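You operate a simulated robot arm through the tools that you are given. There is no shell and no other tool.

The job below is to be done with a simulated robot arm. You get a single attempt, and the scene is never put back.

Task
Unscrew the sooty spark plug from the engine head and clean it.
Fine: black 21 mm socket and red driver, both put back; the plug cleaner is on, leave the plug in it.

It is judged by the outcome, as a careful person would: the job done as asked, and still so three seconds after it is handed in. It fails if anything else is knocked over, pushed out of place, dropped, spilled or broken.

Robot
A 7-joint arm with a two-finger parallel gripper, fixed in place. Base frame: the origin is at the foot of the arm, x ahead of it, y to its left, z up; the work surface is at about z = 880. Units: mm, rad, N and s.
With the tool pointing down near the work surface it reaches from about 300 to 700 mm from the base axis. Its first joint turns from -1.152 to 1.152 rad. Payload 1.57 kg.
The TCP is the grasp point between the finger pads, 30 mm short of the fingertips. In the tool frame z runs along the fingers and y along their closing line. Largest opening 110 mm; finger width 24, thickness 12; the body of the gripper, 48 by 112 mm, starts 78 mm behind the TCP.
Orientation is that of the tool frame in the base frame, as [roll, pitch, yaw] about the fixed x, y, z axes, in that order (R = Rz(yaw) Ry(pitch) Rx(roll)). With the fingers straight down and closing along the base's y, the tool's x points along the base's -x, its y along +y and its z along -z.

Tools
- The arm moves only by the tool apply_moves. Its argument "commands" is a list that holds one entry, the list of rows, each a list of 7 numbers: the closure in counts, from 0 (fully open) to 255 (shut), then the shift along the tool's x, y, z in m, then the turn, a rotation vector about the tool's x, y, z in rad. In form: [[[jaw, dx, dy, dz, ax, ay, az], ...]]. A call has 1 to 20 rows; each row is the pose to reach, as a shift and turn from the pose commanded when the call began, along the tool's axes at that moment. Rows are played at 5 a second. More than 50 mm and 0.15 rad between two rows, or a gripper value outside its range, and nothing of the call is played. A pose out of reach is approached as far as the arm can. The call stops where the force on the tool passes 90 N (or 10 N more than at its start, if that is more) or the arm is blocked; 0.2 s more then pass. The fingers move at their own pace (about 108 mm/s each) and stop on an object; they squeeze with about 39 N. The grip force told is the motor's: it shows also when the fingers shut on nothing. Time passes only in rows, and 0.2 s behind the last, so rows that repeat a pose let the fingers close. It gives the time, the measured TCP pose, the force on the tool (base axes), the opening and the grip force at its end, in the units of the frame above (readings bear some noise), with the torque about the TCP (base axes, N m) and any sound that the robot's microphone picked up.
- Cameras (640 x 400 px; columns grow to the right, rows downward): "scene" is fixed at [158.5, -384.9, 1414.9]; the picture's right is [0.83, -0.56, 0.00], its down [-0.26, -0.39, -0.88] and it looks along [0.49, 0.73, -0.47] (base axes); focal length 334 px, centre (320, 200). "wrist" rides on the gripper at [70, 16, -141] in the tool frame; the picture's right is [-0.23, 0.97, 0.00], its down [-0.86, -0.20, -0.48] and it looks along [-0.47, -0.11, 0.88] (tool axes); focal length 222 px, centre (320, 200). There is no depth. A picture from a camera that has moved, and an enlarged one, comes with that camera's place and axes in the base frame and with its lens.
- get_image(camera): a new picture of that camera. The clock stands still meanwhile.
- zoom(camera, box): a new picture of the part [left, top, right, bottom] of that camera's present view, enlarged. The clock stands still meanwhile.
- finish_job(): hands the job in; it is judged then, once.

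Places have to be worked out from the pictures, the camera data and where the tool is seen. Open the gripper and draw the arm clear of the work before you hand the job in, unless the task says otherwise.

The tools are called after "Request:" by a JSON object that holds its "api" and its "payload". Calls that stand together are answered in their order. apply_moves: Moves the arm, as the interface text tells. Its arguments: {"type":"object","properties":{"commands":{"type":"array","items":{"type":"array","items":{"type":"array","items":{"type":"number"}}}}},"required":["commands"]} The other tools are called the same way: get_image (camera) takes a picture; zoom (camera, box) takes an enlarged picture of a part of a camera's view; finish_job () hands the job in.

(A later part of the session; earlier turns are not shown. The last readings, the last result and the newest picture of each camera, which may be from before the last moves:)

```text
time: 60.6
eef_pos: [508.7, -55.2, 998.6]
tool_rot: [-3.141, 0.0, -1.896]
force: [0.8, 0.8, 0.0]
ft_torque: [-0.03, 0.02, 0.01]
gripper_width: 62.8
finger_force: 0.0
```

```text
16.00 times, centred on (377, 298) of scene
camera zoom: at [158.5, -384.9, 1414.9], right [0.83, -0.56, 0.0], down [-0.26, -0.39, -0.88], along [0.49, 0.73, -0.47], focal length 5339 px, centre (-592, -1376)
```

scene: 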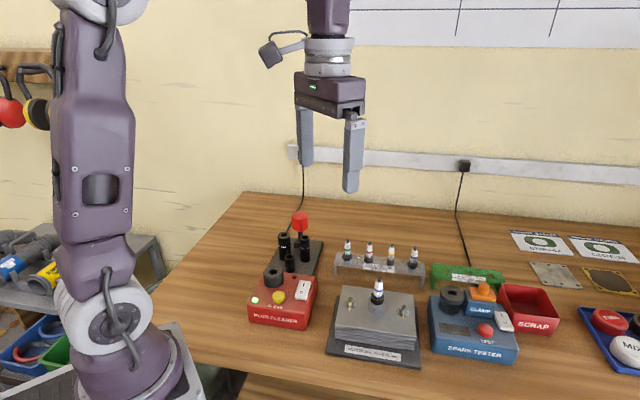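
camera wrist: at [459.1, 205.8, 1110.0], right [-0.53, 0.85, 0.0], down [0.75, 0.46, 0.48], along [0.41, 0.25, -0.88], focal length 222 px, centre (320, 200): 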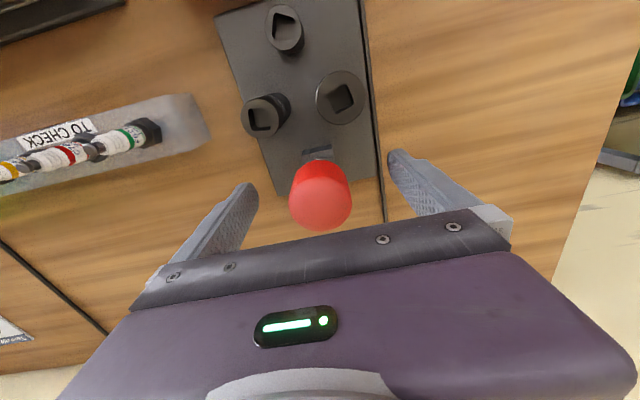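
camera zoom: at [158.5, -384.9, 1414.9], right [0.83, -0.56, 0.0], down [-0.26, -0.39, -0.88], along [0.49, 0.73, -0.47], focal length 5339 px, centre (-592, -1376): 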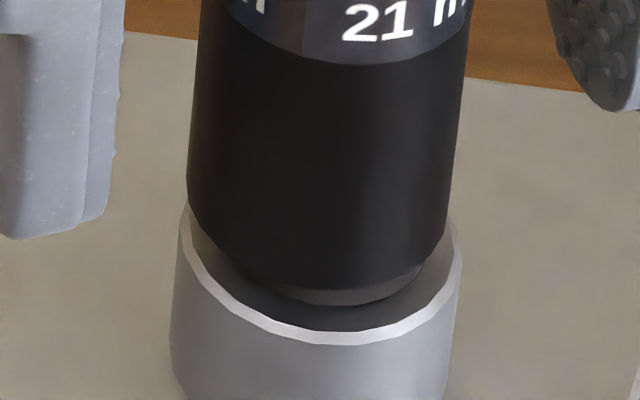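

The socket stands on its own, about 1 mm off-centre, which is within what the driver's slack can self-centre. I rise straight up and look at its top for the square's angle and centre.

Request:
{"api": "apply_moves", "payload": {"commands": [[[110, 0, 0, -0.02, 0, 0, 0], [110, 0, 0, -0.05, 0, 0, 0], [110, 0, 0, -0.08, 0, 0, 0], [110, 0, 0, -0.1, 0, 0, 0], [110, 0, 0, -0.1, 0, 0, 0]]]}}

Request:
{"api": "get_image", "payload": {"camera": "wrist"}}

Request:
{"api": "zoom", "payload": {"camera": "wrist", "box": [295, 125, 345, 175]}}

Request:
{"api": "zoom", "payload": {"camera": "scene", "box": [355, 245, 405, 320]}}

```text
time: 61.8
eef_pos: [508.0, -56.2, 1096.9]
tool_rot: [3.141, 0.0, -1.896]
force: [-0.5, 0.2, -0.4]
ft_torque: [0.0, 0.01, -0.03]
gripper_width: 62.7
finger_force: 0.0
```

```text
taken
camera wrist: at [470.8, -117.2, 1239.1], right [-0.85, 0.53, 0.0], down [0.46, 0.75, 0.48], along [0.25, 0.41, -0.88], focal length 222 px, centre (320, 200)
```

wrist: 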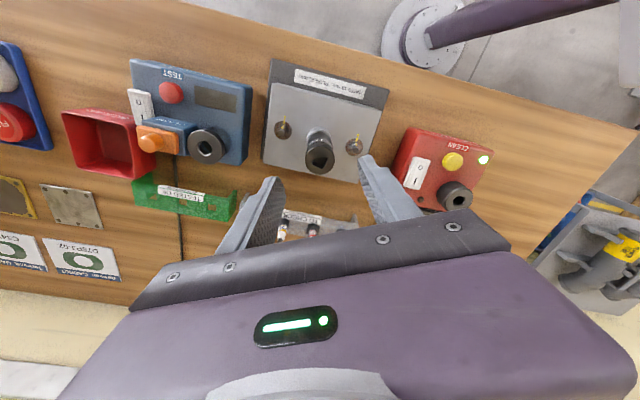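

```text
8.00 times, centred on (320, 150) of wrist
camera zoom: at [470.8, -117.2, 1239.1], right [-0.85, 0.53, 0.0], down [0.46, 0.75, 0.48], along [0.25, 0.41, -0.88], focal length 1777 px, centre (320, 600)
```

zoom: 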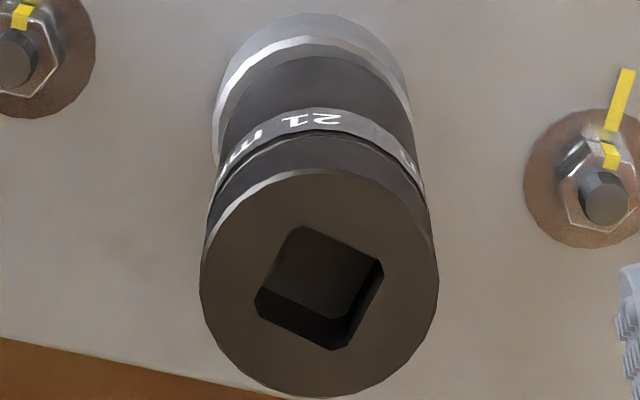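

```text
5.33 times, centred on (380, 282) of scene
camera zoom: at [158.5, -384.9, 1414.9], right [0.83, -0.56, 0.0], down [-0.26, -0.39, -0.88], along [0.49, 0.73, -0.47], focal length 1780 px, centre (0, -240)
```

zoom: 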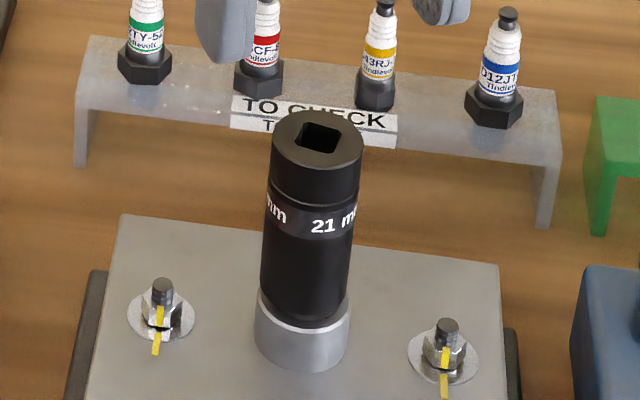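

The square sits at about 33° and the socket is upright. Before fetching the driver I test, in free air here, how far the wrist can turn counter-clockwise.

Request:
{"api": "apply_moves", "payload": {"commands": [[[110, 0, 0, -0.02, 0, 0, -0.14], [110, 0, 0, -0.02, 0, 0, -0.28], [110, 0, 0, -0.02, 0, 0, -0.42], [110, 0, 0, -0.02, 0, 0, -0.56], [110, 0, 0, -0.02, 0, 0, -0.7], [110, 0, 0, -0.02, 0, 0, -0.84], [110, 0, 0, -0.02, 0, 0, -0.98], [110, 0, 0, -0.02, 0, 0, -1.12], [110, 0, 0, -0.02, 0, 0, -1.26], [110, 0, 0, -0.02, 0, 0, -1.4], [110, 0, 0, -0.02, 0, 0, -1.54], [110, 0, 0, -0.02, 0, 0, -1.68], [110, 0, 0, -0.02, 0, 0, -1.82], [110, 0, 0, -0.02, 0, 0, -1.96], [110, 0, 0, -0.02, 0, 0, -2.1], [110, 0, 0, -0.02, 0, 0, -2.1]]]}}

```text
time: 65.2
eef_pos: [507.4, -56.8, 1118.0]
tool_rot: [3.141, 0.0, 0.205]
force: [-0.1, 0.7, 0.7]
ft_torque: [-0.02, -0.02, 0.0]
gripper_width: 62.7
finger_force: 0.1
```

It still follows at +0.2 rad. Testing further.

Request:
{"api": "apply_moves", "payload": {"commands": [[[110, 0, 0, 0, 0, 0, -0.14], [110, 0, 0, 0, 0, 0, -0.28], [110, 0, 0, 0, 0, 0, -0.42], [110, 0, 0, 0, 0, 0, -0.56], [110, 0, 0, 0, 0, 0, -0.7], [110, 0, 0, 0, 0, 0, -0.84], [110, 0, 0, 0, 0, 0, -0.98], [110, 0, 0, 0, 0, 0, -1.12], [110, 0, 0, 0, 0, 0, -1.26], [110, 0, 0, 0, 0, 0, -1.4], [110, 0, 0, 0, 0, 0, -1.4]]]}}

```text
time: 67.6
eef_pos: [406.0, 27.7, 1079.1]
tool_rot: [-3.141, -0.001, 1.603]
force: [0.2, 0.5, -0.3]
ft_torque: [0.01, -0.01, 0.0]
gripper_width: 62.6
finger_force: 0.1
out of reach, approached as far as the arm can: row 6, 7, 8, 9, 10, 11
```

That tested the limit: about +0.9 to 1.0 rad at this spot; beyond it the arm drifted to (406, 28, 1079), still well above everything. I turn back in small steps and check the pose.

Request:
{"api": "apply_moves", "payload": {"commands": [[[110, 0, 0, 0, 0, 0, 0.14], [110, 0, 0, 0, 0, 0, 0.28], [110, 0, 0, 0, 0, 0, 0.42], [110, 0, 0, 0, 0, 0, 0.56], [110, 0, 0, 0, 0, 0, 0.7], [110, 0, 0, 0, 0, 0, 0.84]]]}}

Request:
{"api": "get_image", "payload": {"camera": "scene"}}

```text
time: 69.0
eef_pos: [407.3, 27.3, 1086.0]
tool_rot: [3.141, 0.0, 0.762]
force: [1.2, -0.5, -0.3]
ft_torque: [-0.02, 0.02, 0.02]
gripper_width: 62.6
finger_force: 0.1
```

```text
taken
```

scene: 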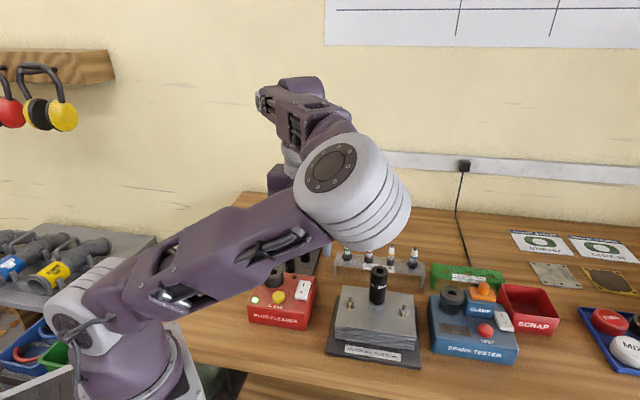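

The arm's elbow has swung out sideways while solving that, but nothing was touched and the socket still stands. I raise the hand and unwind the wrist step by step, checking the posture.

Request:
{"api": "apply_moves", "payload": {"commands": [[[110, 0, 0, -0.02, 0, 0, 0.1], [110, 0, 0, -0.04, 0, 0, 0.2], [110, 0, 0, -0.06, 0, 0, 0.3], [110, 0, 0, -0.08, 0, 0, 0.4], [110, 0, 0, -0.1, 0, 0, 0.5], [110, 0, 0, -0.12, 0, 0, 0.6], [110, 0, 0, -0.12, 0, 0, 0.7]]]}}

Request:
{"api": "get_image", "payload": {"camera": "scene"}}

```text
time: 70.6
eef_pos: [406.1, 28.7, 1206.1]
tool_rot: [-3.141, 0.0, 0.062]
force: [0.3, 0.1, -0.1]
ft_torque: [0.0, 0.01, 0.0]
gripper_width: 62.5
finger_force: 0.1
```

```text
taken
```

scene: 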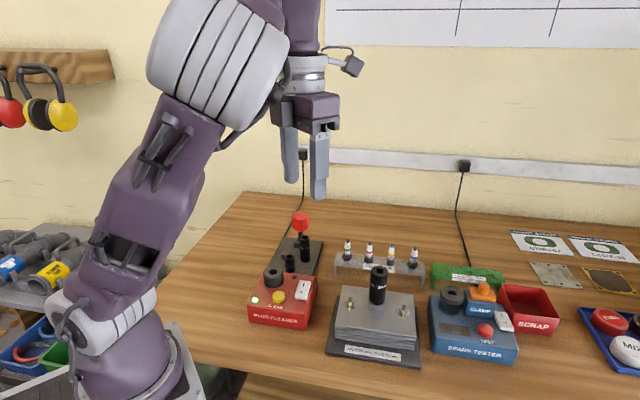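

Posture is recovering. I keep unwinding clockwise at this height back to about -2.36 rad.

Request:
{"api": "apply_moves", "payload": {"commands": [[[110, 0, 0, 0, 0, 0, 0.13], [110, 0, 0, 0, 0, 0, 0.26], [110, 0, 0, 0, 0, 0, 0.39], [110, 0, 0, 0, 0, 0, 0.52], [110, 0, 0, 0, 0, 0, 0.65], [110, 0, 0, 0, 0, 0, 0.78], [110, 0, 0, 0, 0, 0, 0.91], [110, 0, 0, 0, 0, 0, 1.04], [110, 0, 0, 0, 0, 0, 1.17], [110, 0, 0, 0, 0, 0, 1.3], [110, 0, 0, 0, 0, 0, 1.43], [110, 0, 0, 0, 0, 0, 1.56], [110, 0, 0, 0, 0, 0, 1.69], [110, 0, 0, 0, 0, 0, 1.82], [110, 0, 0, 0, 0, 0, 1.95], [110, 0, 0, 0, 0, 0, 2.08], [110, 0, 0, 0, 0, 0, 2.21], [110, 0, 0, 0, 0, 0, 2.34], [110, 0, 0, 0, 0, 0, 2.42]]]}}

Request:
{"api": "get_image", "payload": {"camera": "scene"}}

```text
time: 74.6
eef_pos: [407.8, 28.4, 1206.2]
tool_rot: [-3.141, 0.0, -2.359]
force: [0.9, 0.5, 0.9]
ft_torque: [-0.01, 0.02, 0.02]
gripper_width: 62.6
finger_force: 0.0
```

```text
taken
```

scene: 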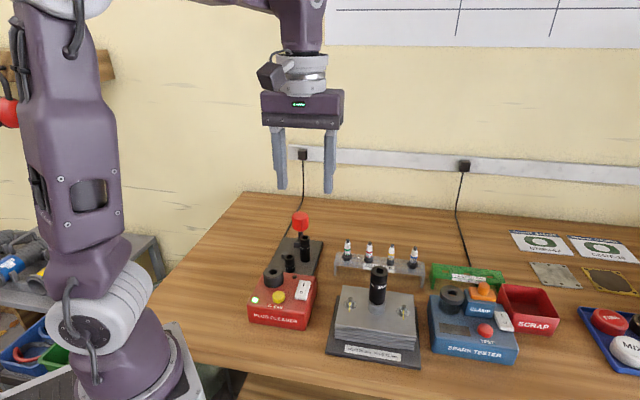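

The arm is back in its normal posture, everything on the bench undisturbed. I go back over the driver's handle and compare the picture with the earlier one to re-zero my position.

Request:
{"api": "apply_moves", "payload": {"commands": [[[110, -0.03, 0.009, 0.01, 0, 0, 0], [80, -0.06, 0.018, 0.02, 0, 0, 0], [50, -0.09, 0.028, 0.03, 0, 0, 0], [0, -0.12, 0.037, 0.045, 0, 0, 0], [0, -0.15, 0.046, 0.06, 0, 0, 0], [0, -0.18, 0.056, 0.08, 0, 0, 0], [0, -0.21, 0.065, 0.1, 0, 0, 0], [0, -0.2321, 0.0722, 0.12, 0, 0, 0], [0, -0.2321, 0.0722, 0.1261, 0, 0, 0], [0, -0.2321, 0.0722, 0.1261, 0, 0, 0]]]}}

Request:
{"api": "zoom", "payload": {"camera": "wrist", "box": [240, 80, 400, 200]}}

Request:
{"api": "zoom", "payload": {"camera": "wrist", "box": [295, 110, 345, 175]}}

```text
time: 76.8
eef_pos: [521.5, 241.9, 1080.8]
tool_rot: [3.141, 0.001, -2.359]
force: [1.1, 0.1, -0.2]
ft_torque: [0.0, -0.02, -0.01]
gripper_width: 110.0
finger_force: 0.2
```

```text
3.33 times, centred on (320, 140) of wrist
camera zoom: at [461.5, 204.1, 1222.2], right [-0.53, 0.85, 0.0], down [0.75, 0.46, 0.48], along [0.41, 0.25, -0.88], focal length 740 px, centre (320, 400)
```

zoom: 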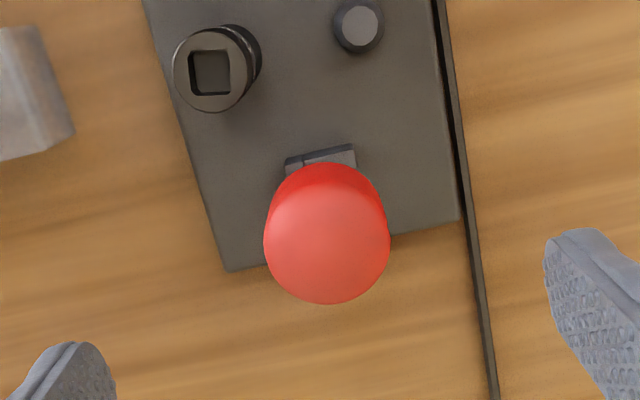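

```text
6.15 times, centred on (320, 142) of wrist
camera zoom: at [461.5, 204.1, 1222.2], right [-0.53, 0.85, 0.0], down [0.75, 0.46, 0.48], along [0.41, 0.25, -0.88], focal length 1367 px, centre (320, 554)
```

zoom: 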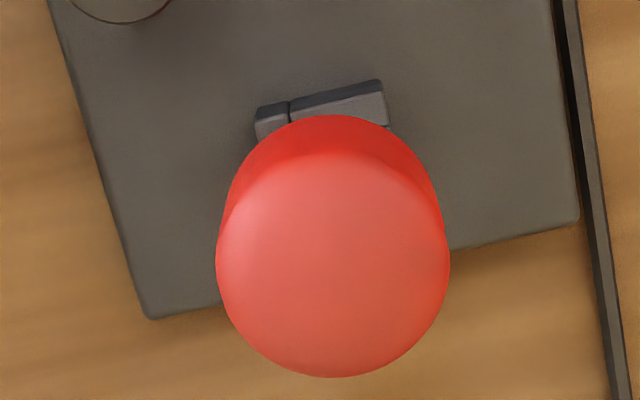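

Compared with the earlier view the handle appears 2 mm to the right, which agrees with the measured pose. I shift +2.1 mm along tool y, descend around the handle and close.

Request:
{"api": "apply_moves", "payload": {"commands": [[[0, 0, 0.0021, 0.02, 0, 0, -0.003], [0, 0, 0.0021, 0.05, 0, 0, -0.003], [0, 0, 0.0021, 0.08, 0, 0, -0.003], [0, 0, 0.0021, 0.1, 0, 0, -0.003], [0, 0, 0.0021, 0.1125, 0, 0, -0.003], [0, 0, 0.0021, 0.1125, 0, 0, -0.003]]]}}

Request:
{"api": "zoom", "payload": {"camera": "wrist", "box": [270, 130, 370, 240]}}

```text
time: 78.2
eef_pos: [518.7, 242.6, 966.5]
tool_rot: [-3.141, 0.001, -2.354]
force: [0.0, 0.2, -0.3]
ft_torque: [-0.01, -0.01, 0.0]
gripper_width: 109.8
finger_force: 0.2
```

```text
3.64 times, centred on (320, 185) of wrist
camera zoom: at [458.7, 205.7, 1108.8], right [-0.53, 0.85, 0.0], down [0.74, 0.47, 0.48], along [0.41, 0.25, -0.88], focal length 808 px, centre (320, 254)
```

zoom: 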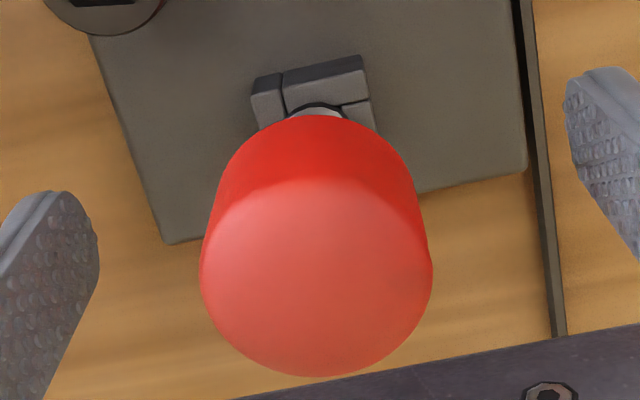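

Nearly identical to the earlier view, about 1 mm lower. I nudge by half a millimetre, raise 1 mm and close on the handle.

Request:
{"api": "apply_moves", "payload": {"commands": [[[0, -0.0004, -0.0005, -0.001, 0, 0, 0], [100, -0.0004, -0.0005, -0.001, 0, 0, 0], [255, -0.0004, -0.0005, -0.001, 0, 0, 0], [255, -0.0004, -0.0005, -0.001, 0, 0, 0], [255, -0.0004, -0.0005, -0.001, 0, 0, 0]]]}}

Request:
{"api": "apply_moves", "payload": {"commands": [[[255, 0, 0, 0, 0, 0, 0]]]}}

Request:
{"api": "apply_moves", "payload": {"commands": [[[255, 0, 0, 0, 0, 0, 0]]]}}

```text
time: 79.4
eef_pos: [519.7, 244.7, 969.5]
tool_rot: [3.141, 0.001, -2.354]
force: [0.8, -1.6, 2.1]
ft_torque: [-0.06, -0.02, -0.03]
gripper_width: 41.3
finger_force: 38.7
```

```text
time: 79.8
eef_pos: [520.0, 243.3, 968.7]
tool_rot: [-3.141, 0.001, -2.354]
force: [1.5, -2.6, 2.2]
ft_torque: [-0.11, -0.08, -0.01]
gripper_width: 41.1
finger_force: 39.1
```

```text
time: 80.2
eef_pos: [520.0, 243.7, 968.9]
tool_rot: [3.141, 0.001, -2.356]
force: [2.3, -3.0, 2.3]
ft_torque: [-0.13, -0.12, 0.0]
gripper_width: 41.3
finger_force: 39.4
```

The driver is gripped again. I lift it 140 mm and carry it over to the socket on the plug, turning 12° clockwise on the way to match the square.

Request:
{"api": "apply_moves", "payload": {"commands": [[[255, 0, 0, -0.008, 0, 0, 0], [255, 0, 0, -0.03, 0, 0, 0], [255, 0, 0, -0.06, 0, 0, 0], [255, 0, 0, -0.1, 0, 0, 0], [255, 0, 0, -0.14, 0, 0, 0], [255, 0.027, -0.0255, -0.14, 0, 0, 0.03], [255, 0.0546, -0.0511, -0.14, 0, 0, 0.06], [255, 0.082, -0.0766, -0.14, 0, 0, 0.09], [255, 0.109, -0.102, -0.14, 0, 0, 0.12], [255, 0.1365, -0.1277, -0.14, 0, 0, 0.15], [255, 0.164, -0.153, -0.14, 0, 0, 0.18], [255, 0.191, -0.179, -0.14, 0, 0, 0.205], [255, 0.21, -0.197, -0.14, 0, 0, 0.205], [255, 0.2184, -0.2044, -0.14, 0, 0, 0.205], [255, 0.2184, -0.2044, -0.14, 0, 0, 0.205]]]}}

Request:
{"api": "zoom", "payload": {"camera": "scene", "box": [345, 190, 415, 290]}}

Request:
{"api": "zoom", "payload": {"camera": "wrist", "box": [270, 100, 370, 200]}}

Request:
{"api": "zoom", "payload": {"camera": "scene", "box": [360, 235, 400, 285]}}

```text
time: 83.4
eef_pos: [509.7, -55.7, 1106.8]
tool_rot: [3.141, 0.0, -2.559]
force: [-0.4, 0.0, -1.5]
ft_torque: [-0.01, 0.01, 0.01]
gripper_width: 41.3
finger_force: 39.2
```

```text
4.00 times, centred on (380, 240) of scene
camera zoom: at [158.5, -384.9, 1414.9], right [0.83, -0.56, 0.0], down [-0.26, -0.39, -0.88], along [0.49, 0.73, -0.47], focal length 1335 px, centre (80, 40)
```

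zoom: 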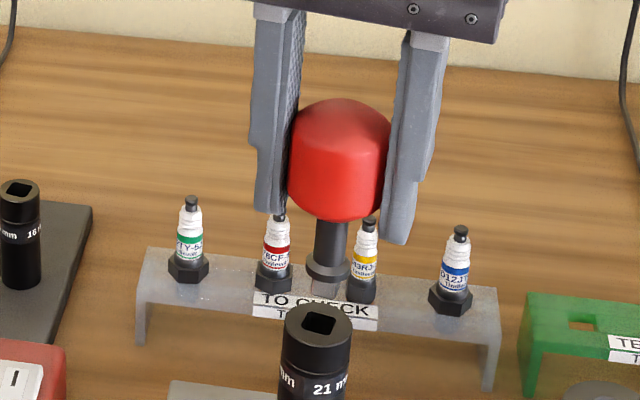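

```text
4.00 times, centred on (320, 150) of wrist
camera zoom: at [444.3, -79.6, 1249.5], right [-0.35, 0.94, 0.0], down [0.82, 0.3, 0.48], along [0.45, 0.17, -0.88], focal length 888 px, centre (320, 400)
```

zoom: 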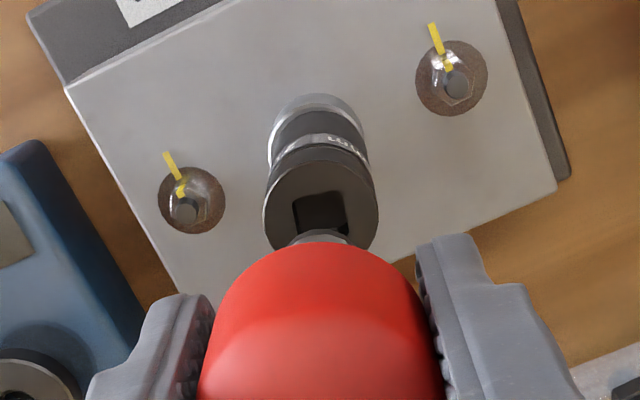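

```text
8.00 times, centred on (380, 260) of scene
camera zoom: at [158.5, -384.9, 1414.9], right [0.83, -0.56, 0.0], down [-0.26, -0.39, -0.88], along [0.49, 0.73, -0.47], focal length 2669 px, centre (-160, -280)
```

zoom: 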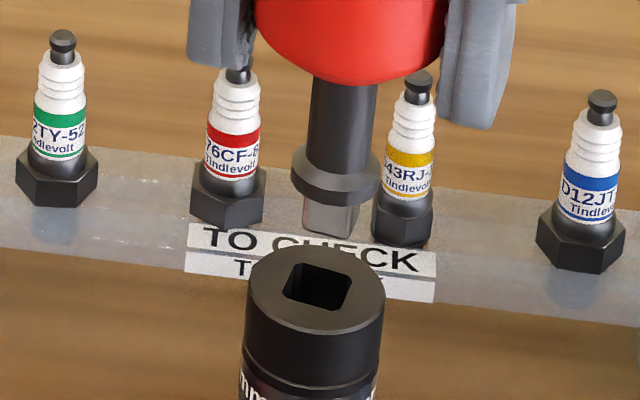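

Scene: the driver is about 1.7 mm right of the socket; I need a sharper wrist view for the other direction.

Request:
{"api": "zoom", "payload": {"camera": "wrist", "box": [300, 120, 340, 170]}}

Request:
{"api": "zoom", "payload": {"camera": "scene", "box": [355, 235, 405, 320]}}

```text
8.00 times, centred on (320, 145) of wrist
camera zoom: at [444.3, -79.6, 1249.5], right [-0.35, 0.94, 0.0], down [0.82, 0.3, 0.48], along [0.45, 0.17, -0.88], focal length 1777 px, centre (320, 640)
```

zoom: 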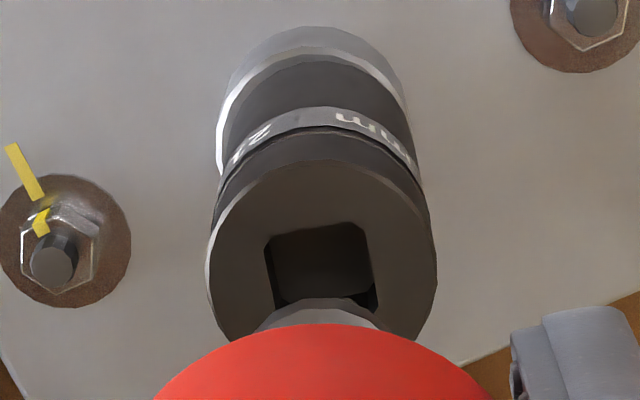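

```text
4.71 times, centred on (380, 278) of scene
camera zoom: at [158.5, -384.9, 1414.9], right [0.83, -0.56, 0.0], down [-0.26, -0.39, -0.88], along [0.49, 0.73, -0.47], focal length 1570 px, centre (38, -165)
```

zoom: 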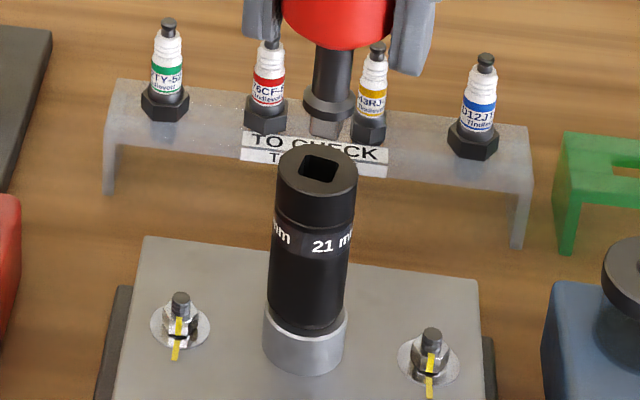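

Both views agree the socket is about 2.7 mm toward the base from the driver axis, and the square angles match within a degree. I shift accordingly and lower to just above the socket.

Request:
{"api": "apply_moves", "payload": {"commands": [[[255, 0.0014, 0.0003, 0.003, 0, 0, 0], [255, 0.0028, 0.0006, 0.008, 0, 0, 0], [255, 0.0028, 0.0006, 0.013, 0, 0, 0], [255, 0.0028, 0.0006, 0.0155, 0, 0, 0], [255, 0.0028, 0.0006, 0.0155, 0, 0, 0]]]}}

Request:
{"api": "zoom", "payload": {"camera": "scene", "box": [363, 243, 393, 283]}}

Request:
{"api": "zoom", "payload": {"camera": "wrist", "box": [300, 120, 340, 170]}}

```text
time: 84.6
eef_pos: [509.3, -56.6, 1092.7]
tool_rot: [-3.141, 0.0, -2.56]
force: [-0.5, -0.2, -0.8]
ft_torque: [-0.03, 0.01, -0.05]
gripper_width: 41.3
finger_force: 38.6
```

```text
10.00 times, centred on (378, 263) of scene
camera zoom: at [158.5, -384.9, 1414.9], right [0.83, -0.56, 0.0], down [-0.26, -0.39, -0.88], along [0.49, 0.73, -0.47], focal length 3337 px, centre (-260, -430)
```

zoom: 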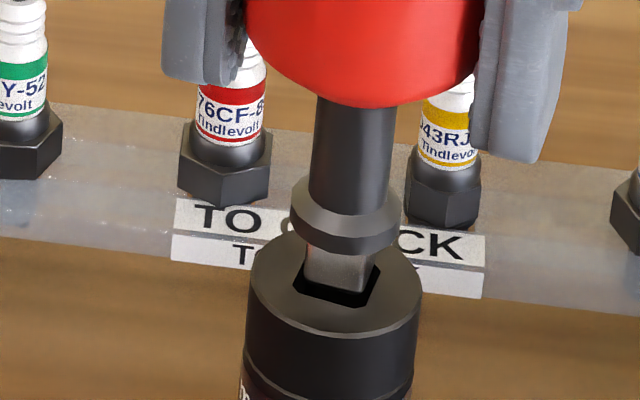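

```text
8.00 times, centred on (320, 145) of wrist
camera zoom: at [442.0, -80.5, 1234.3], right [-0.35, 0.94, 0.0], down [0.82, 0.3, 0.48], along [0.45, 0.17, -0.88], focal length 1777 px, centre (320, 640)
```

zoom: 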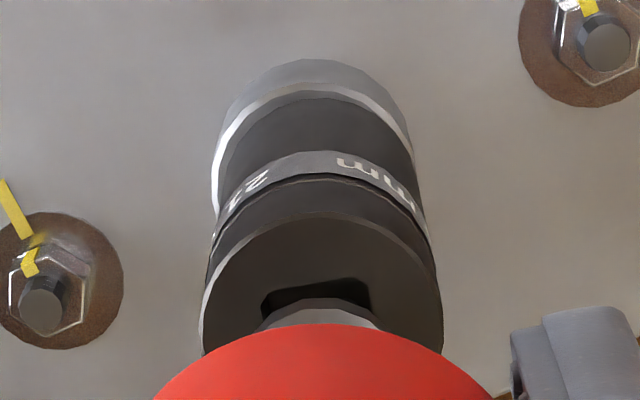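

Driver axis now matches the hole within half a millimetre. Lowering the tip into the square in small steps.

Request:
{"api": "apply_moves", "payload": {"commands": [[[255, 0, 0, 0.002, 0, 0, 0], [255, 0, 0, 0.004, 0, 0, 0], [255, 0, 0, 0.006, 0, 0, 0], [255, 0, 0, 0.008, 0, 0, 0], [255, 0, 0, 0.01, 0, 0, 0], [255, 0, 0, 0.01, 0, 0, 0]]]}}

Request:
{"api": "zoom", "payload": {"camera": "scene", "box": [363, 243, 393, 283]}}

```text
time: 86.0
eef_pos: [508.4, -55.1, 1082.4]
tool_rot: [-3.141, -0.001, -2.558]
force: [-1.2, 0.7, -1.7]
ft_torque: [-0.02, 0.03, -0.02]
gripper_width: 41.0
finger_force: 38.5
```

```text
10.00 times, centred on (378, 263) of scene
camera zoom: at [158.5, -384.9, 1414.9], right [0.83, -0.56, 0.0], down [-0.26, -0.39, -0.88], along [0.49, 0.73, -0.47], focal length 3337 px, centre (-260, -430)
```

zoom: 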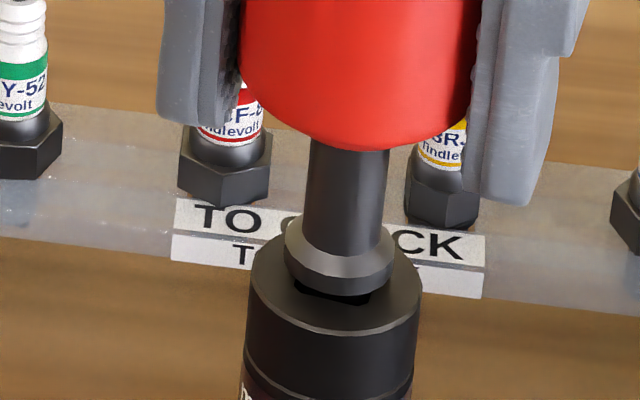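

The tip is in the square without contact. Continuing until the collar seats.

Request:
{"api": "apply_moves", "payload": {"commands": [[[255, 0, 0, 0.001, 0, 0, 0], [255, 0, 0, 0.002, 0, 0, 0], [255, 0, 0, 0.003, 0, 0, 0], [255, 0, 0, 0.004, 0, 0, 0], [255, 0, 0, 0.004, 0, 0, 0]]]}}

Request:
{"api": "zoom", "payload": {"camera": "scene", "box": [355, 243, 405, 323]}}

```text
time: 87.2
eef_pos: [508.1, -56.1, 1080.5]
tool_rot: [-3.14, 0.002, -2.557]
force: [-0.9, 1.9, 21.2]
ft_torque: [0.17, 0.03, -0.01]
gripper_width: 41.3
finger_force: 38.9
```

```text
5.00 times, centred on (380, 283) of scene
camera zoom: at [158.1, -384.8, 1415.0], right [0.83, -0.56, 0.0], down [-0.26, -0.39, -0.88], along [0.49, 0.73, -0.47], focal length 1668 px, centre (20, -215)
```

zoom: 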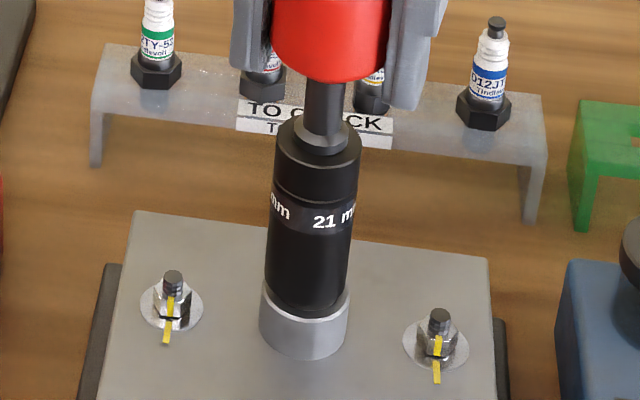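

Collar seated with 21 N. Keeping a push of about 12–15 N, I begin turning counter-clockwise in small steps, watching torque and height.

Request:
{"api": "apply_moves", "payload": {"commands": [[[255, 0, 0, -0.0005, 0, 0, -0.03], [255, 0, 0, -0.0005, 0, 0, -0.06], [255, 0, 0, -0.0005, 0, 0, -0.09], [255, 0, 0, -0.0005, 0, 0, -0.12], [255, 0, 0, -0.0005, 0, 0, -0.12]]]}}

Request:
{"api": "apply_moves", "payload": {"commands": [[[255, 0, 0, 0, 0, 0, -0.03], [255, 0, 0, 0, 0, 0, -0.06], [255, 0, 0, 0, 0, 0, -0.09], [255, 0, 0, 0, 0, 0, -0.12], [255, 0, 0, 0, 0, 0, -0.15]]]}}

Request:
{"api": "zoom", "payload": {"camera": "scene", "box": [355, 243, 405, 323]}}

```text
time: 88.4
eef_pos: [508.0, -56.1, 1079.9]
tool_rot: [-3.139, -0.001, -2.44]
force: [3.1, -0.7, 21.8]
ft_torque: [-0.09, -0.3, 0.06]
gripper_width: 41.4
finger_force: 38.9
```

```text
time: 89.6
eef_pos: [507.9, -56.6, 1081.0]
tool_rot: [3.14, 0.0, -2.288]
force: [-1.7, -0.6, 31.8]
ft_torque: [-0.02, 0.07, 0.02]
gripper_width: 41.3
finger_force: 39.0
```

```text
5.00 times, centred on (380, 283) of scene
camera zoom: at [157.9, -384.8, 1415.0], right [0.83, -0.56, 0.0], down [-0.26, -0.39, -0.88], along [0.49, 0.73, -0.47], focal length 1668 px, centre (20, -215)
```

zoom: 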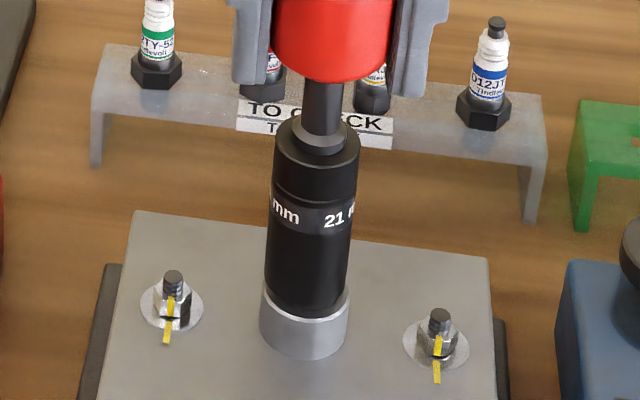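

The height of contact is rising as it turns (force 32 N at the same z), like hex corners riding. I ease off 1 mm and continue turning, tracking the contact height.

Request:
{"api": "apply_moves", "payload": {"commands": [[[255, 0, 0, -0.001, 0, 0, -0.03], [255, 0, 0, -0.001, 0, 0, -0.07], [255, 0, 0, -0.001, 0, 0, -0.1], [255, 0, 0, -0.001, 0, 0, -0.1]]]}}

Request:
{"api": "apply_moves", "payload": {"commands": [[[255, 0, 0, 0, 0, 0, -0.04], [255, 0, 0, 0, 0, 0, -0.07], [255, 0, 0, 0, 0, 0, -0.1], [255, 0, 0, 0, 0, 0, -0.1]]]}}

Request:
{"api": "apply_moves", "payload": {"commands": [[[255, 0, 0, 0, 0, 0, -0.04], [255, 0, 0, 0, 0, 0, -0.07], [255, 0, 0, 0, 0, 0, -0.1], [255, 0, 0, 0, 0, 0, -0.1]]]}}

```text
time: 90.6
eef_pos: [508.3, -55.2, 1080.5]
tool_rot: [3.141, 0.001, -2.188]
force: [-4.1, -0.5, 16.7]
ft_torque: [-0.09, 0.29, 0.01]
gripper_width: 41.0
finger_force: 39.2
```

```text
time: 91.6
eef_pos: [508.6, -55.8, 1080.6]
tool_rot: [3.141, -0.001, -2.089]
force: [-0.4, -0.8, 6.5]
ft_torque: [-0.03, 0.01, -0.03]
gripper_width: 41.3
finger_force: 38.5
```

```text
time: 92.6
eef_pos: [508.7, -56.2, 1081.3]
tool_rot: [3.141, 0.0, -1.99]
force: [-0.3, 1.3, 8.0]
ft_torque: [0.02, 0.05, 0.0]
gripper_width: 41.2
finger_force: 38.4
```

Contact height varies by about half a millimetre; I continue with a little more push.

Request:
{"api": "apply_moves", "payload": {"commands": [[[255, 0, 0, 0.0006, 0, 0, -0.04], [255, 0, 0, 0.0006, 0, 0, -0.07], [255, 0, 0, 0.0006, 0, 0, -0.1], [255, 0, 0, 0.0006, 0, 0, -0.1]]]}}

Request:
{"api": "apply_moves", "payload": {"commands": [[[255, 0, 0, 0, 0, 0, -0.04], [255, 0, 0, 0, 0, 0, -0.07], [255, 0, 0, 0, 0, 0, -0.1], [255, 0, 0, 0, 0, 0, -0.1]]]}}

Request:
{"api": "apply_moves", "payload": {"commands": [[[255, 0, 0, 0, 0, 0, -0.04], [255, 0, 0, 0, 0, 0, -0.07], [255, 0, 0, 0, 0, 0, -0.1], [255, 0, 0, 0, 0, 0, -0.1]]]}}

Request:
{"api": "zoom", "payload": {"camera": "scene", "box": [355, 243, 405, 323]}}

Request:
{"api": "zoom", "payload": {"camera": "scene", "box": [367, 286, 387, 311]}}

```text
time: 93.6
eef_pos: [508.0, -56.0, 1080.6]
tool_rot: [-3.138, 0.0, -1.889]
force: [3.7, 0.7, 28.2]
ft_torque: [0.04, -0.25, -0.03]
gripper_width: 41.2
finger_force: 39.1
```

```text
time: 94.6
eef_pos: [508.2, -56.1, 1081.0]
tool_rot: [-3.14, -0.001, -1.788]
force: [-0.4, 2.9, 31.1]
ft_torque: [0.2, -0.03, 0.02]
gripper_width: 41.1
finger_force: 39.3
```

```text
time: 95.6
eef_pos: [508.8, -56.9, 1079.5]
tool_rot: [-3.139, 0.0, -1.689]
force: [2.5, -2.3, 30.5]
ft_torque: [-0.16, -0.24, -0.02]
gripper_width: 41.1
finger_force: 38.9
```

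```text
5.00 times, centred on (380, 283) of scene
camera zoom: at [158.1, -384.9, 1414.9], right [0.83, -0.56, 0.0], down [-0.26, -0.39, -0.88], along [0.49, 0.73, -0.47], focal length 1668 px, centre (20, -215)
```

zoom: 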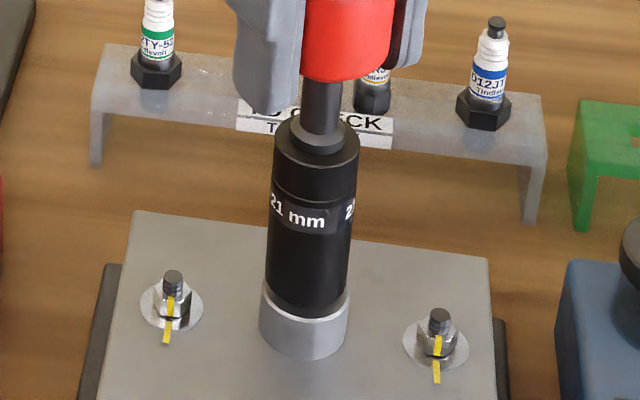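

```text
16.00 times, centred on (377, 298) of scene
camera zoom: at [158.1, -384.9, 1414.9], right [0.83, -0.56, 0.0], down [-0.26, -0.39, -0.88], along [0.49, 0.73, -0.47], focal length 5339 px, centre (-592, -1376)
```

zoom: 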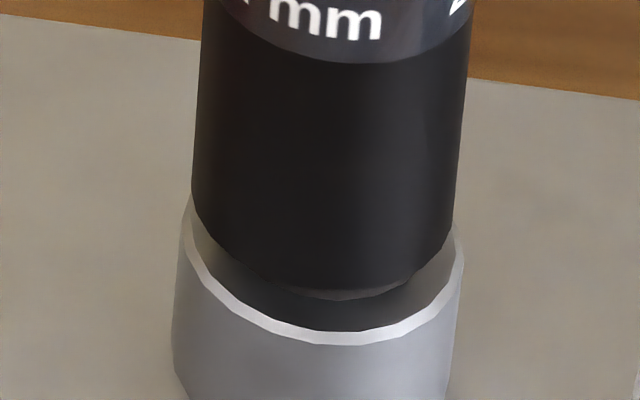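

The socket now sits slightly deeper (less of the ring shows), so it may just want a firmer push to seat. The driver handle held 51 N earlier without slipping, so I press a bit harder without turning.

Request:
{"api": "apply_moves", "payload": {"commands": [[[255, 0, 0, 0.0005, 0, 0, 0], [255, 0, 0, 0.001, 0, 0, 0], [255, 0, 0, 0.0015, 0, 0, 0], [255, 0, 0, 0.0015, 0, 0, 0]]]}}

Request:
{"api": "zoom", "payload": {"camera": "scene", "box": [367, 286, 387, 311]}}

```text
time: 96.6
eef_pos: [507.3, -56.2, 1079.6]
tool_rot: [-3.138, 0.001, -1.688]
force: [-1.3, -1.4, 47.6]
ft_torque: [-0.11, -0.06, 0.03]
gripper_width: 41.1
finger_force: 39.4
```

```text
16.00 times, centred on (377, 298) of scene
camera zoom: at [157.6, -384.8, 1415.0], right [0.83, -0.56, 0.0], down [-0.26, -0.39, -0.88], along [0.49, 0.73, -0.47], focal length 5339 px, centre (-592, -1376)
```

zoom: 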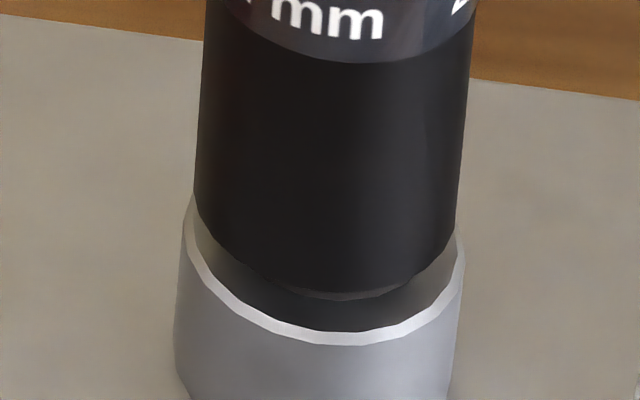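

Hard stop at 48 N, so it is not a push-fit. I have swept 50° with the driver so far; I ease to about 25 N and complete the 60°.

Request:
{"api": "apply_moves", "payload": {"commands": [[[255, 0, 0, -0.0018, 0, 0, 0], [255, 0, 0, -0.0018, 0, 0, -0.03], [255, 0, 0, -0.0018, 0, 0, -0.06], [255, 0, 0, -0.0018, 0, 0, -0.09], [255, 0, 0, -0.0018, 0, 0, -0.12], [255, 0, 0, -0.0018, 0, 0, -0.12]]]}}

Request:
{"api": "apply_moves", "payload": {"commands": [[[255, 0, 0, 0, 0, 0, -0.03], [255, 0, 0, 0, 0, 0, -0.06], [255, 0, 0, 0, 0, 0, -0.09], [255, 0, 0, 0, 0, 0, -0.12], [255, 0, 0, 0, 0, 0, -0.12]]]}}

Request:
{"api": "apply_moves", "payload": {"commands": [[[255, 0, 0, 0, 0, 0, -0.03], [255, 0, 0, 0, 0, 0, -0.06], [255, 0, 0, 0, 0, 0, -0.09], [255, 0, 0, 0, 0, 0, -0.12], [255, 0, 0, 0, 0, 0, -0.12]]]}}

Request:
{"api": "zoom", "payload": {"camera": "scene", "box": [367, 286, 387, 311]}}

```text
time: 98.0
eef_pos: [508.1, -57.0, 1079.7]
tool_rot: [3.139, 0.0, -1.569]
force: [-0.2, 0.6, 1.0]
ft_torque: [0.04, 0.01, -0.02]
gripper_width: 41.2
finger_force: 39.2
```

```text
time: 99.2
eef_pos: [508.6, -56.8, 1080.9]
tool_rot: [-3.141, -0.001, -1.45]
force: [-0.6, -0.1, -1.1]
ft_torque: [-0.05, 0.0, 0.02]
gripper_width: 41.3
finger_force: 39.1
```

```text
time: 100.4
eef_pos: [508.0, -57.4, 1079.3]
tool_rot: [3.141, 0.001, -1.328]
force: [0.5, 0.3, 0.0]
ft_torque: [0.01, 0.0, -0.01]
gripper_width: 41.4
finger_force: 38.3
```

```text
16.00 times, centred on (377, 298) of scene
camera zoom: at [158.5, -384.9, 1414.9], right [0.83, -0.56, 0.0], down [-0.26, -0.39, -0.88], along [0.49, 0.73, -0.47], focal length 5339 px, centre (-592, -1376)
```

zoom: 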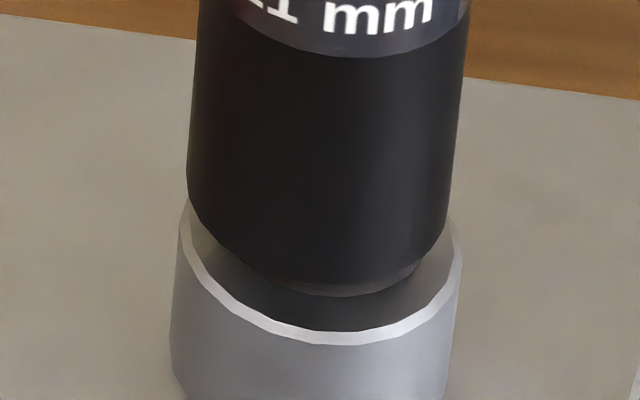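

Force has gone to nothing at nearly the same height, and the ring edge looks about 1 mm higher than at first. I compare the same view as before to see whether socket and plug are rising.

Request:
{"api": "zoom", "payload": {"camera": "scene", "box": [355, 243, 405, 323]}}

Request:
{"api": "zoom", "payload": {"camera": "wrist", "box": [300, 100, 340, 150]}}

```text
5.00 times, centred on (380, 283) of scene
camera zoom: at [158.5, -384.9, 1414.9], right [0.83, -0.56, 0.0], down [-0.26, -0.39, -0.88], along [0.49, 0.73, -0.47], focal length 1668 px, centre (20, -215)
```

zoom: 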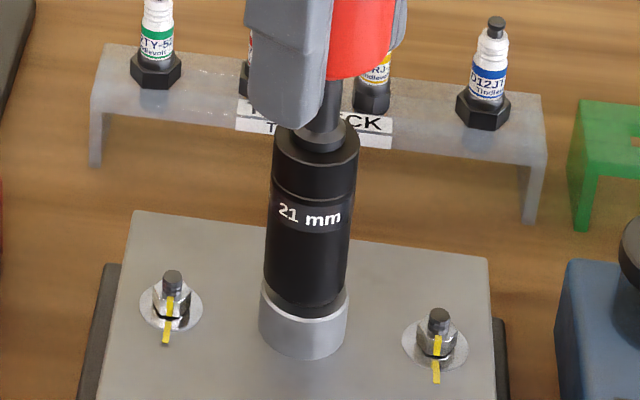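

```text
8.00 times, centred on (320, 125) of wrist
camera zoom: at [510.0, -127.7, 1221.9], right [-1.0, -0.01, 0.0], down [-0.01, 0.88, 0.48], along [-0.01, 0.48, -0.88], focal length 1777 px, centre (320, 800)
```

zoom: 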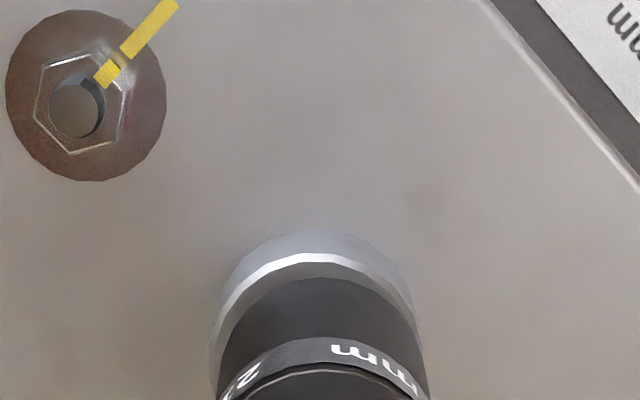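

The socket looks about 1.5 mm higher than when the driver first seated, which hints the plug is unscrewing. I keep turning counter-clockwise (staying inside the wrist limit), rising slightly to avoid jamming, and then compare heights.

Request:
{"api": "apply_moves", "payload": {"commands": [[[255, 0, 0, -0.0002, 0, 0, -0.12], [255, 0, 0, -0.0004, 0, 0, -0.24], [255, 0, 0, -0.0006, 0, 0, -0.36], [255, 0, 0, -0.0008, 0, 0, -0.48], [255, 0, 0, -0.001, 0, 0, -0.6], [255, 0, 0, -0.0012, 0, 0, -0.72], [255, 0, 0, -0.0014, 0, 0, -0.84], [255, 0, 0, -0.0016, 0, 0, -0.96], [255, 0, 0, -0.0018, 0, 0, -1.08], [255, 0, 0, -0.002, 0, 0, -1.2], [255, 0, 0, -0.0022, 0, 0, -1.32], [255, 0, 0, -0.0024, 0, 0, -1.44], [255, 0, 0, -0.0026, 0, 0, -1.56], [255, 0, 0, -0.0028, 0, 0, -1.68], [255, 0, 0, -0.003, 0, 0, -1.8], [255, 0, 0, -0.003, 0, 0, -1.8]]]}}

Request:
{"api": "zoom", "payload": {"camera": "scene", "box": [355, 243, 405, 323]}}

Request:
{"api": "zoom", "payload": {"camera": "scene", "box": [367, 286, 387, 311]}}

```text
time: 103.8
eef_pos: [509.2, -56.0, 1082.6]
tool_rot: [-3.141, -0.001, 0.469]
force: [0.4, -0.4, -1.3]
ft_torque: [-0.03, 0.02, 0.03]
gripper_width: 41.0
finger_force: 39.1
```

```text
5.00 times, centred on (380, 283) of scene
camera zoom: at [158.5, -384.9, 1414.9], right [0.83, -0.56, 0.0], down [-0.26, -0.39, -0.88], along [0.49, 0.73, -0.47], focal length 1668 px, centre (20, -215)
```

zoom: 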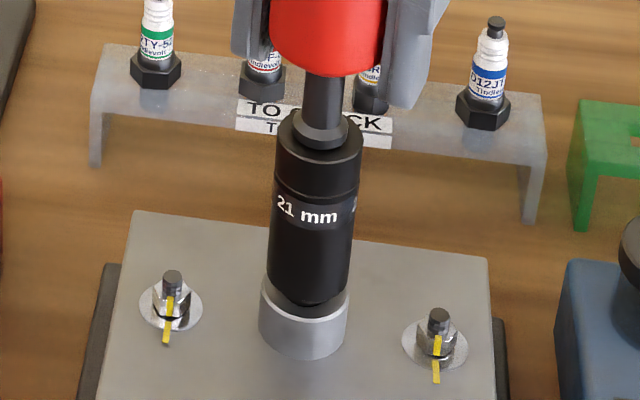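

```text
16.00 times, centred on (377, 298) of scene
camera zoom: at [158.5, -384.9, 1414.9], right [0.83, -0.56, 0.0], down [-0.26, -0.39, -0.88], along [0.49, 0.73, -0.47], focal length 5339 px, centre (-592, -1376)
```

zoom: 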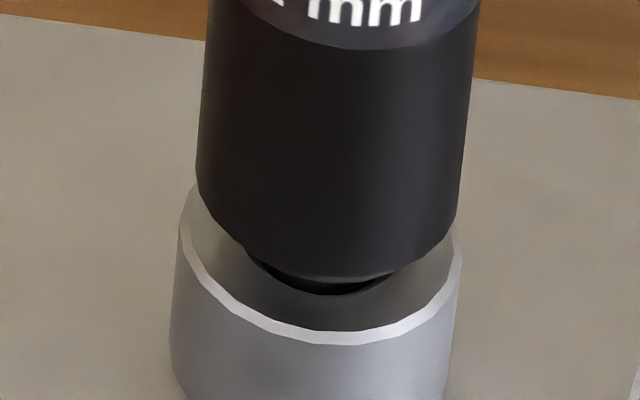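

The plug is clearly coming up: a dark gap now shows under the ring, about 3 mm of rise over half a turn. I release the handle in place (the driver stands in the socket) to swing the hand back for another stroke, and check that it stays upright.

Request:
{"api": "apply_moves", "payload": {"commands": [[[255, 0, 0, 0.001, 0, 0, 0], [140, 0, 0, 0.001, 0, 0, 0], [100, 0, 0, 0.001, 0, 0, 0], [70, 0, 0, 0.001, 0, 0, 0], [70, 0, 0, 0.001, 0, 0, 0]]]}}

Request:
{"api": "zoom", "payload": {"camera": "scene", "box": [345, 200, 415, 320]}}

```text
time: 105.0
eef_pos: [507.8, -56.9, 1081.9]
tool_rot: [-3.141, -0.002, 0.472]
force: [-0.8, 1.1, -1.0]
ft_torque: [0.02, -0.02, -0.03]
gripper_width: 79.5
finger_force: 0.1
```

```text
3.33 times, centred on (380, 260) of scene
camera zoom: at [158.5, -384.9, 1414.9], right [0.83, -0.56, 0.0], down [-0.26, -0.39, -0.88], along [0.49, 0.73, -0.47], focal length 1112 px, centre (120, 0)
```

zoom: 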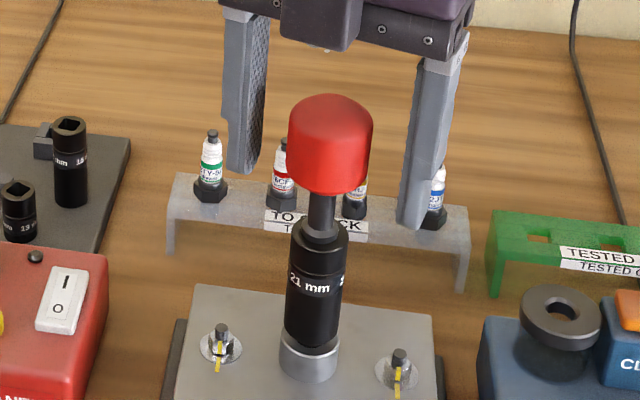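

The driver stands steadily in the socket. Swinging the open hand back clockwise for the next stroke.

Request:
{"api": "apply_moves", "payload": {"commands": [[[70, 0, 0, 0, 0, 0, 0.14], [70, 0, 0, 0, 0, 0, 0.28], [70, 0, 0, 0, 0, 0, 0.42], [70, 0, 0, 0, 0, 0, 0.56], [70, 0, 0, 0, 0, 0, 0.7], [70, 0, 0, 0, 0, 0, 0.84], [70, 0, 0, 0, 0, 0, 0.98], [70, 0, 0, 0, 0, 0, 1.12], [70, 0, 0, 0, 0, 0, 1.26], [70, 0, 0, 0, 0, 0, 1.4], [70, 0, 0, 0, 0, 0, 1.54], [70, 0, 0, 0, 0, 0, 1.68], [70, 0, 0, 0, 0, 0, 1.75]]]}}

Request:
{"api": "apply_moves", "payload": {"commands": [[[70, 0, 0, 0, 0, 0, 0.14], [70, 0, 0, 0, 0, 0, 0.28], [70, 0, 0, 0, 0, 0, 0.42], [70, 0, 0, 0, 0, 0, 0.56], [70, 0, 0, 0, 0, 0, 0.7], [70, 0, 0, 0, 0, 0, 0.84], [70, 0, 0, 0, 0, 0, 0.98], [70, 0, 0, 0, 0, 0, 1.12], [70, 0, 0, 0, 0, 0, 1.26], [70, 0, 0, 0, 0, 0, 1.4], [70, 0, 0, 0, 0, 0, 1.54], [70, 0, 0, 0, 0, 0, 1.65], [70, 0, 0, 0, 0, 0, 1.65]]]}}

Request:
{"api": "zoom", "payload": {"camera": "scene", "box": [345, 200, 415, 320]}}

Request:
{"api": "zoom", "payload": {"camera": "wrist", "box": [260, 120, 380, 240]}}

```text
time: 107.8
eef_pos: [506.7, -56.2, 1082.8]
tool_rot: [-3.142, -0.001, -1.281]
force: [-0.1, -0.1, -0.4]
ft_torque: [-0.03, 0.01, 0.01]
gripper_width: 79.6
finger_force: 0.0
```

```text
time: 110.6
eef_pos: [508.0, -57.0, 1081.4]
tool_rot: [3.141, 0.0, -2.93]
force: [0.2, 0.3, 0.2]
ft_torque: [0.0, 0.0, -0.01]
gripper_width: 79.6
finger_force: 0.1
```

```text
3.33 times, centred on (380, 260) of scene
camera zoom: at [158.5, -384.9, 1414.9], right [0.83, -0.56, 0.0], down [-0.26, -0.39, -0.88], along [0.49, 0.73, -0.47], focal length 1112 px, centre (120, 0)
```

zoom: 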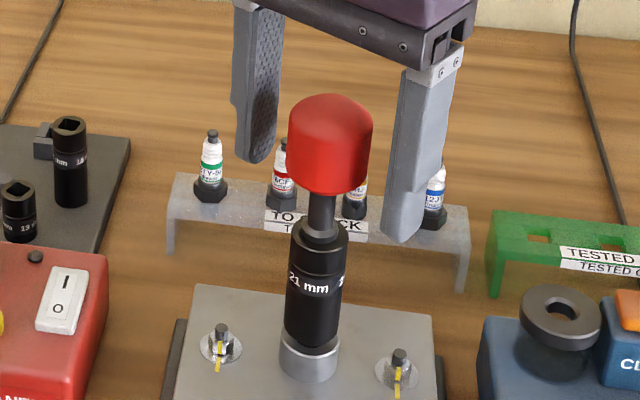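

```text
3.33 times, centred on (320, 180) of wrist
camera zoom: at [437.1, -54.7, 1224.0], right [0.02, 1.0, 0.0], down [0.88, -0.02, 0.48], along [0.48, -0.01, -0.88], focal length 740 px, centre (320, 267)
```

zoom: 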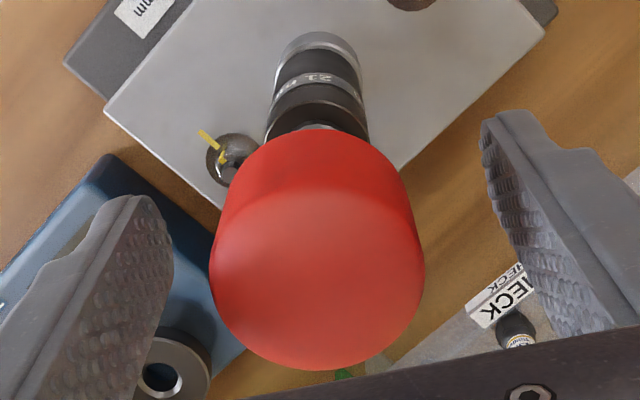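

The handle is centred between the fingers within a millimetre. Closing and turning the next stroke counter-clockwise while rising gradually with the thread.

Request:
{"api": "apply_moves", "payload": {"commands": [[[140, 0, 0, 0, 0, 0, 0], [255, 0, 0, 0, 0, 0, 0], [255, 0, 0, 0, 0, 0, 0], [255, 0, 0, 0, 0, 0, 0]]]}}

Request:
{"api": "apply_moves", "payload": {"commands": [[[255, 0, 0, -0.0001, 0, 0, -0.12], [255, 0, 0, -0.0002, 0, 0, -0.24], [255, 0, 0, -0.0003, 0, 0, -0.36], [255, 0, 0, -0.0004, 0, 0, -0.48], [255, 0, 0, -0.0005, 0, 0, -0.6], [255, 0, 0, -0.0006, 0, 0, -0.72], [255, 0, 0, -0.0007, 0, 0, -0.84], [255, 0, 0, -0.0008, 0, 0, -0.96], [255, 0, 0, -0.0009, 0, 0, -1.08], [255, 0, 0, -0.001, 0, 0, -1.2], [255, 0, 0, -0.0011, 0, 0, -1.32], [255, 0, 0, -0.0012, 0, 0, -1.44], [255, 0, 0, -0.0013, 0, 0, -1.56], [255, 0, 0, -0.0014, 0, 0, -1.68], [255, 0, 0, -0.0014, 0, 0, -1.68]]]}}

Request:
{"api": "zoom", "payload": {"camera": "scene", "box": [355, 243, 405, 323]}}

Request:
{"api": "zoom", "payload": {"camera": "scene", "box": [367, 286, 387, 311]}}

```text
time: 111.6
eef_pos: [508.3, -56.9, 1083.1]
tool_rot: [-3.141, 0.0, -2.928]
force: [0.3, -1.0, 1.5]
ft_torque: [-0.04, 0.03, 0.03]
gripper_width: 40.6
finger_force: 38.9
```

```text
time: 114.8
eef_pos: [508.4, -55.3, 1084.5]
tool_rot: [3.141, -0.001, -1.249]
force: [0.4, 0.7, 5.5]
ft_torque: [0.07, -0.01, 0.0]
gripper_width: 41.0
finger_force: 39.0
```

```text
5.00 times, centred on (380, 283) of scene
camera zoom: at [158.4, -384.8, 1414.9], right [0.83, -0.56, 0.0], down [-0.26, -0.39, -0.88], along [0.49, 0.73, -0.47], focal length 1668 px, centre (20, -215)
```

zoom: 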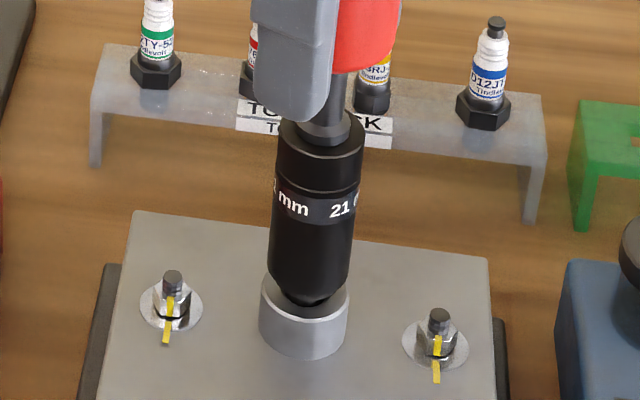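

```text
16.00 times, centred on (377, 298) of scene
camera zoom: at [158.4, -384.8, 1414.9], right [0.83, -0.56, 0.0], down [-0.26, -0.39, -0.88], along [0.49, 0.73, -0.47], focal length 5339 px, centre (-592, -1376)
```

zoom: 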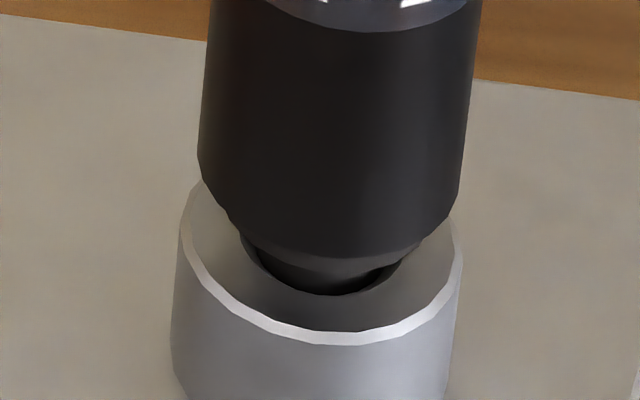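

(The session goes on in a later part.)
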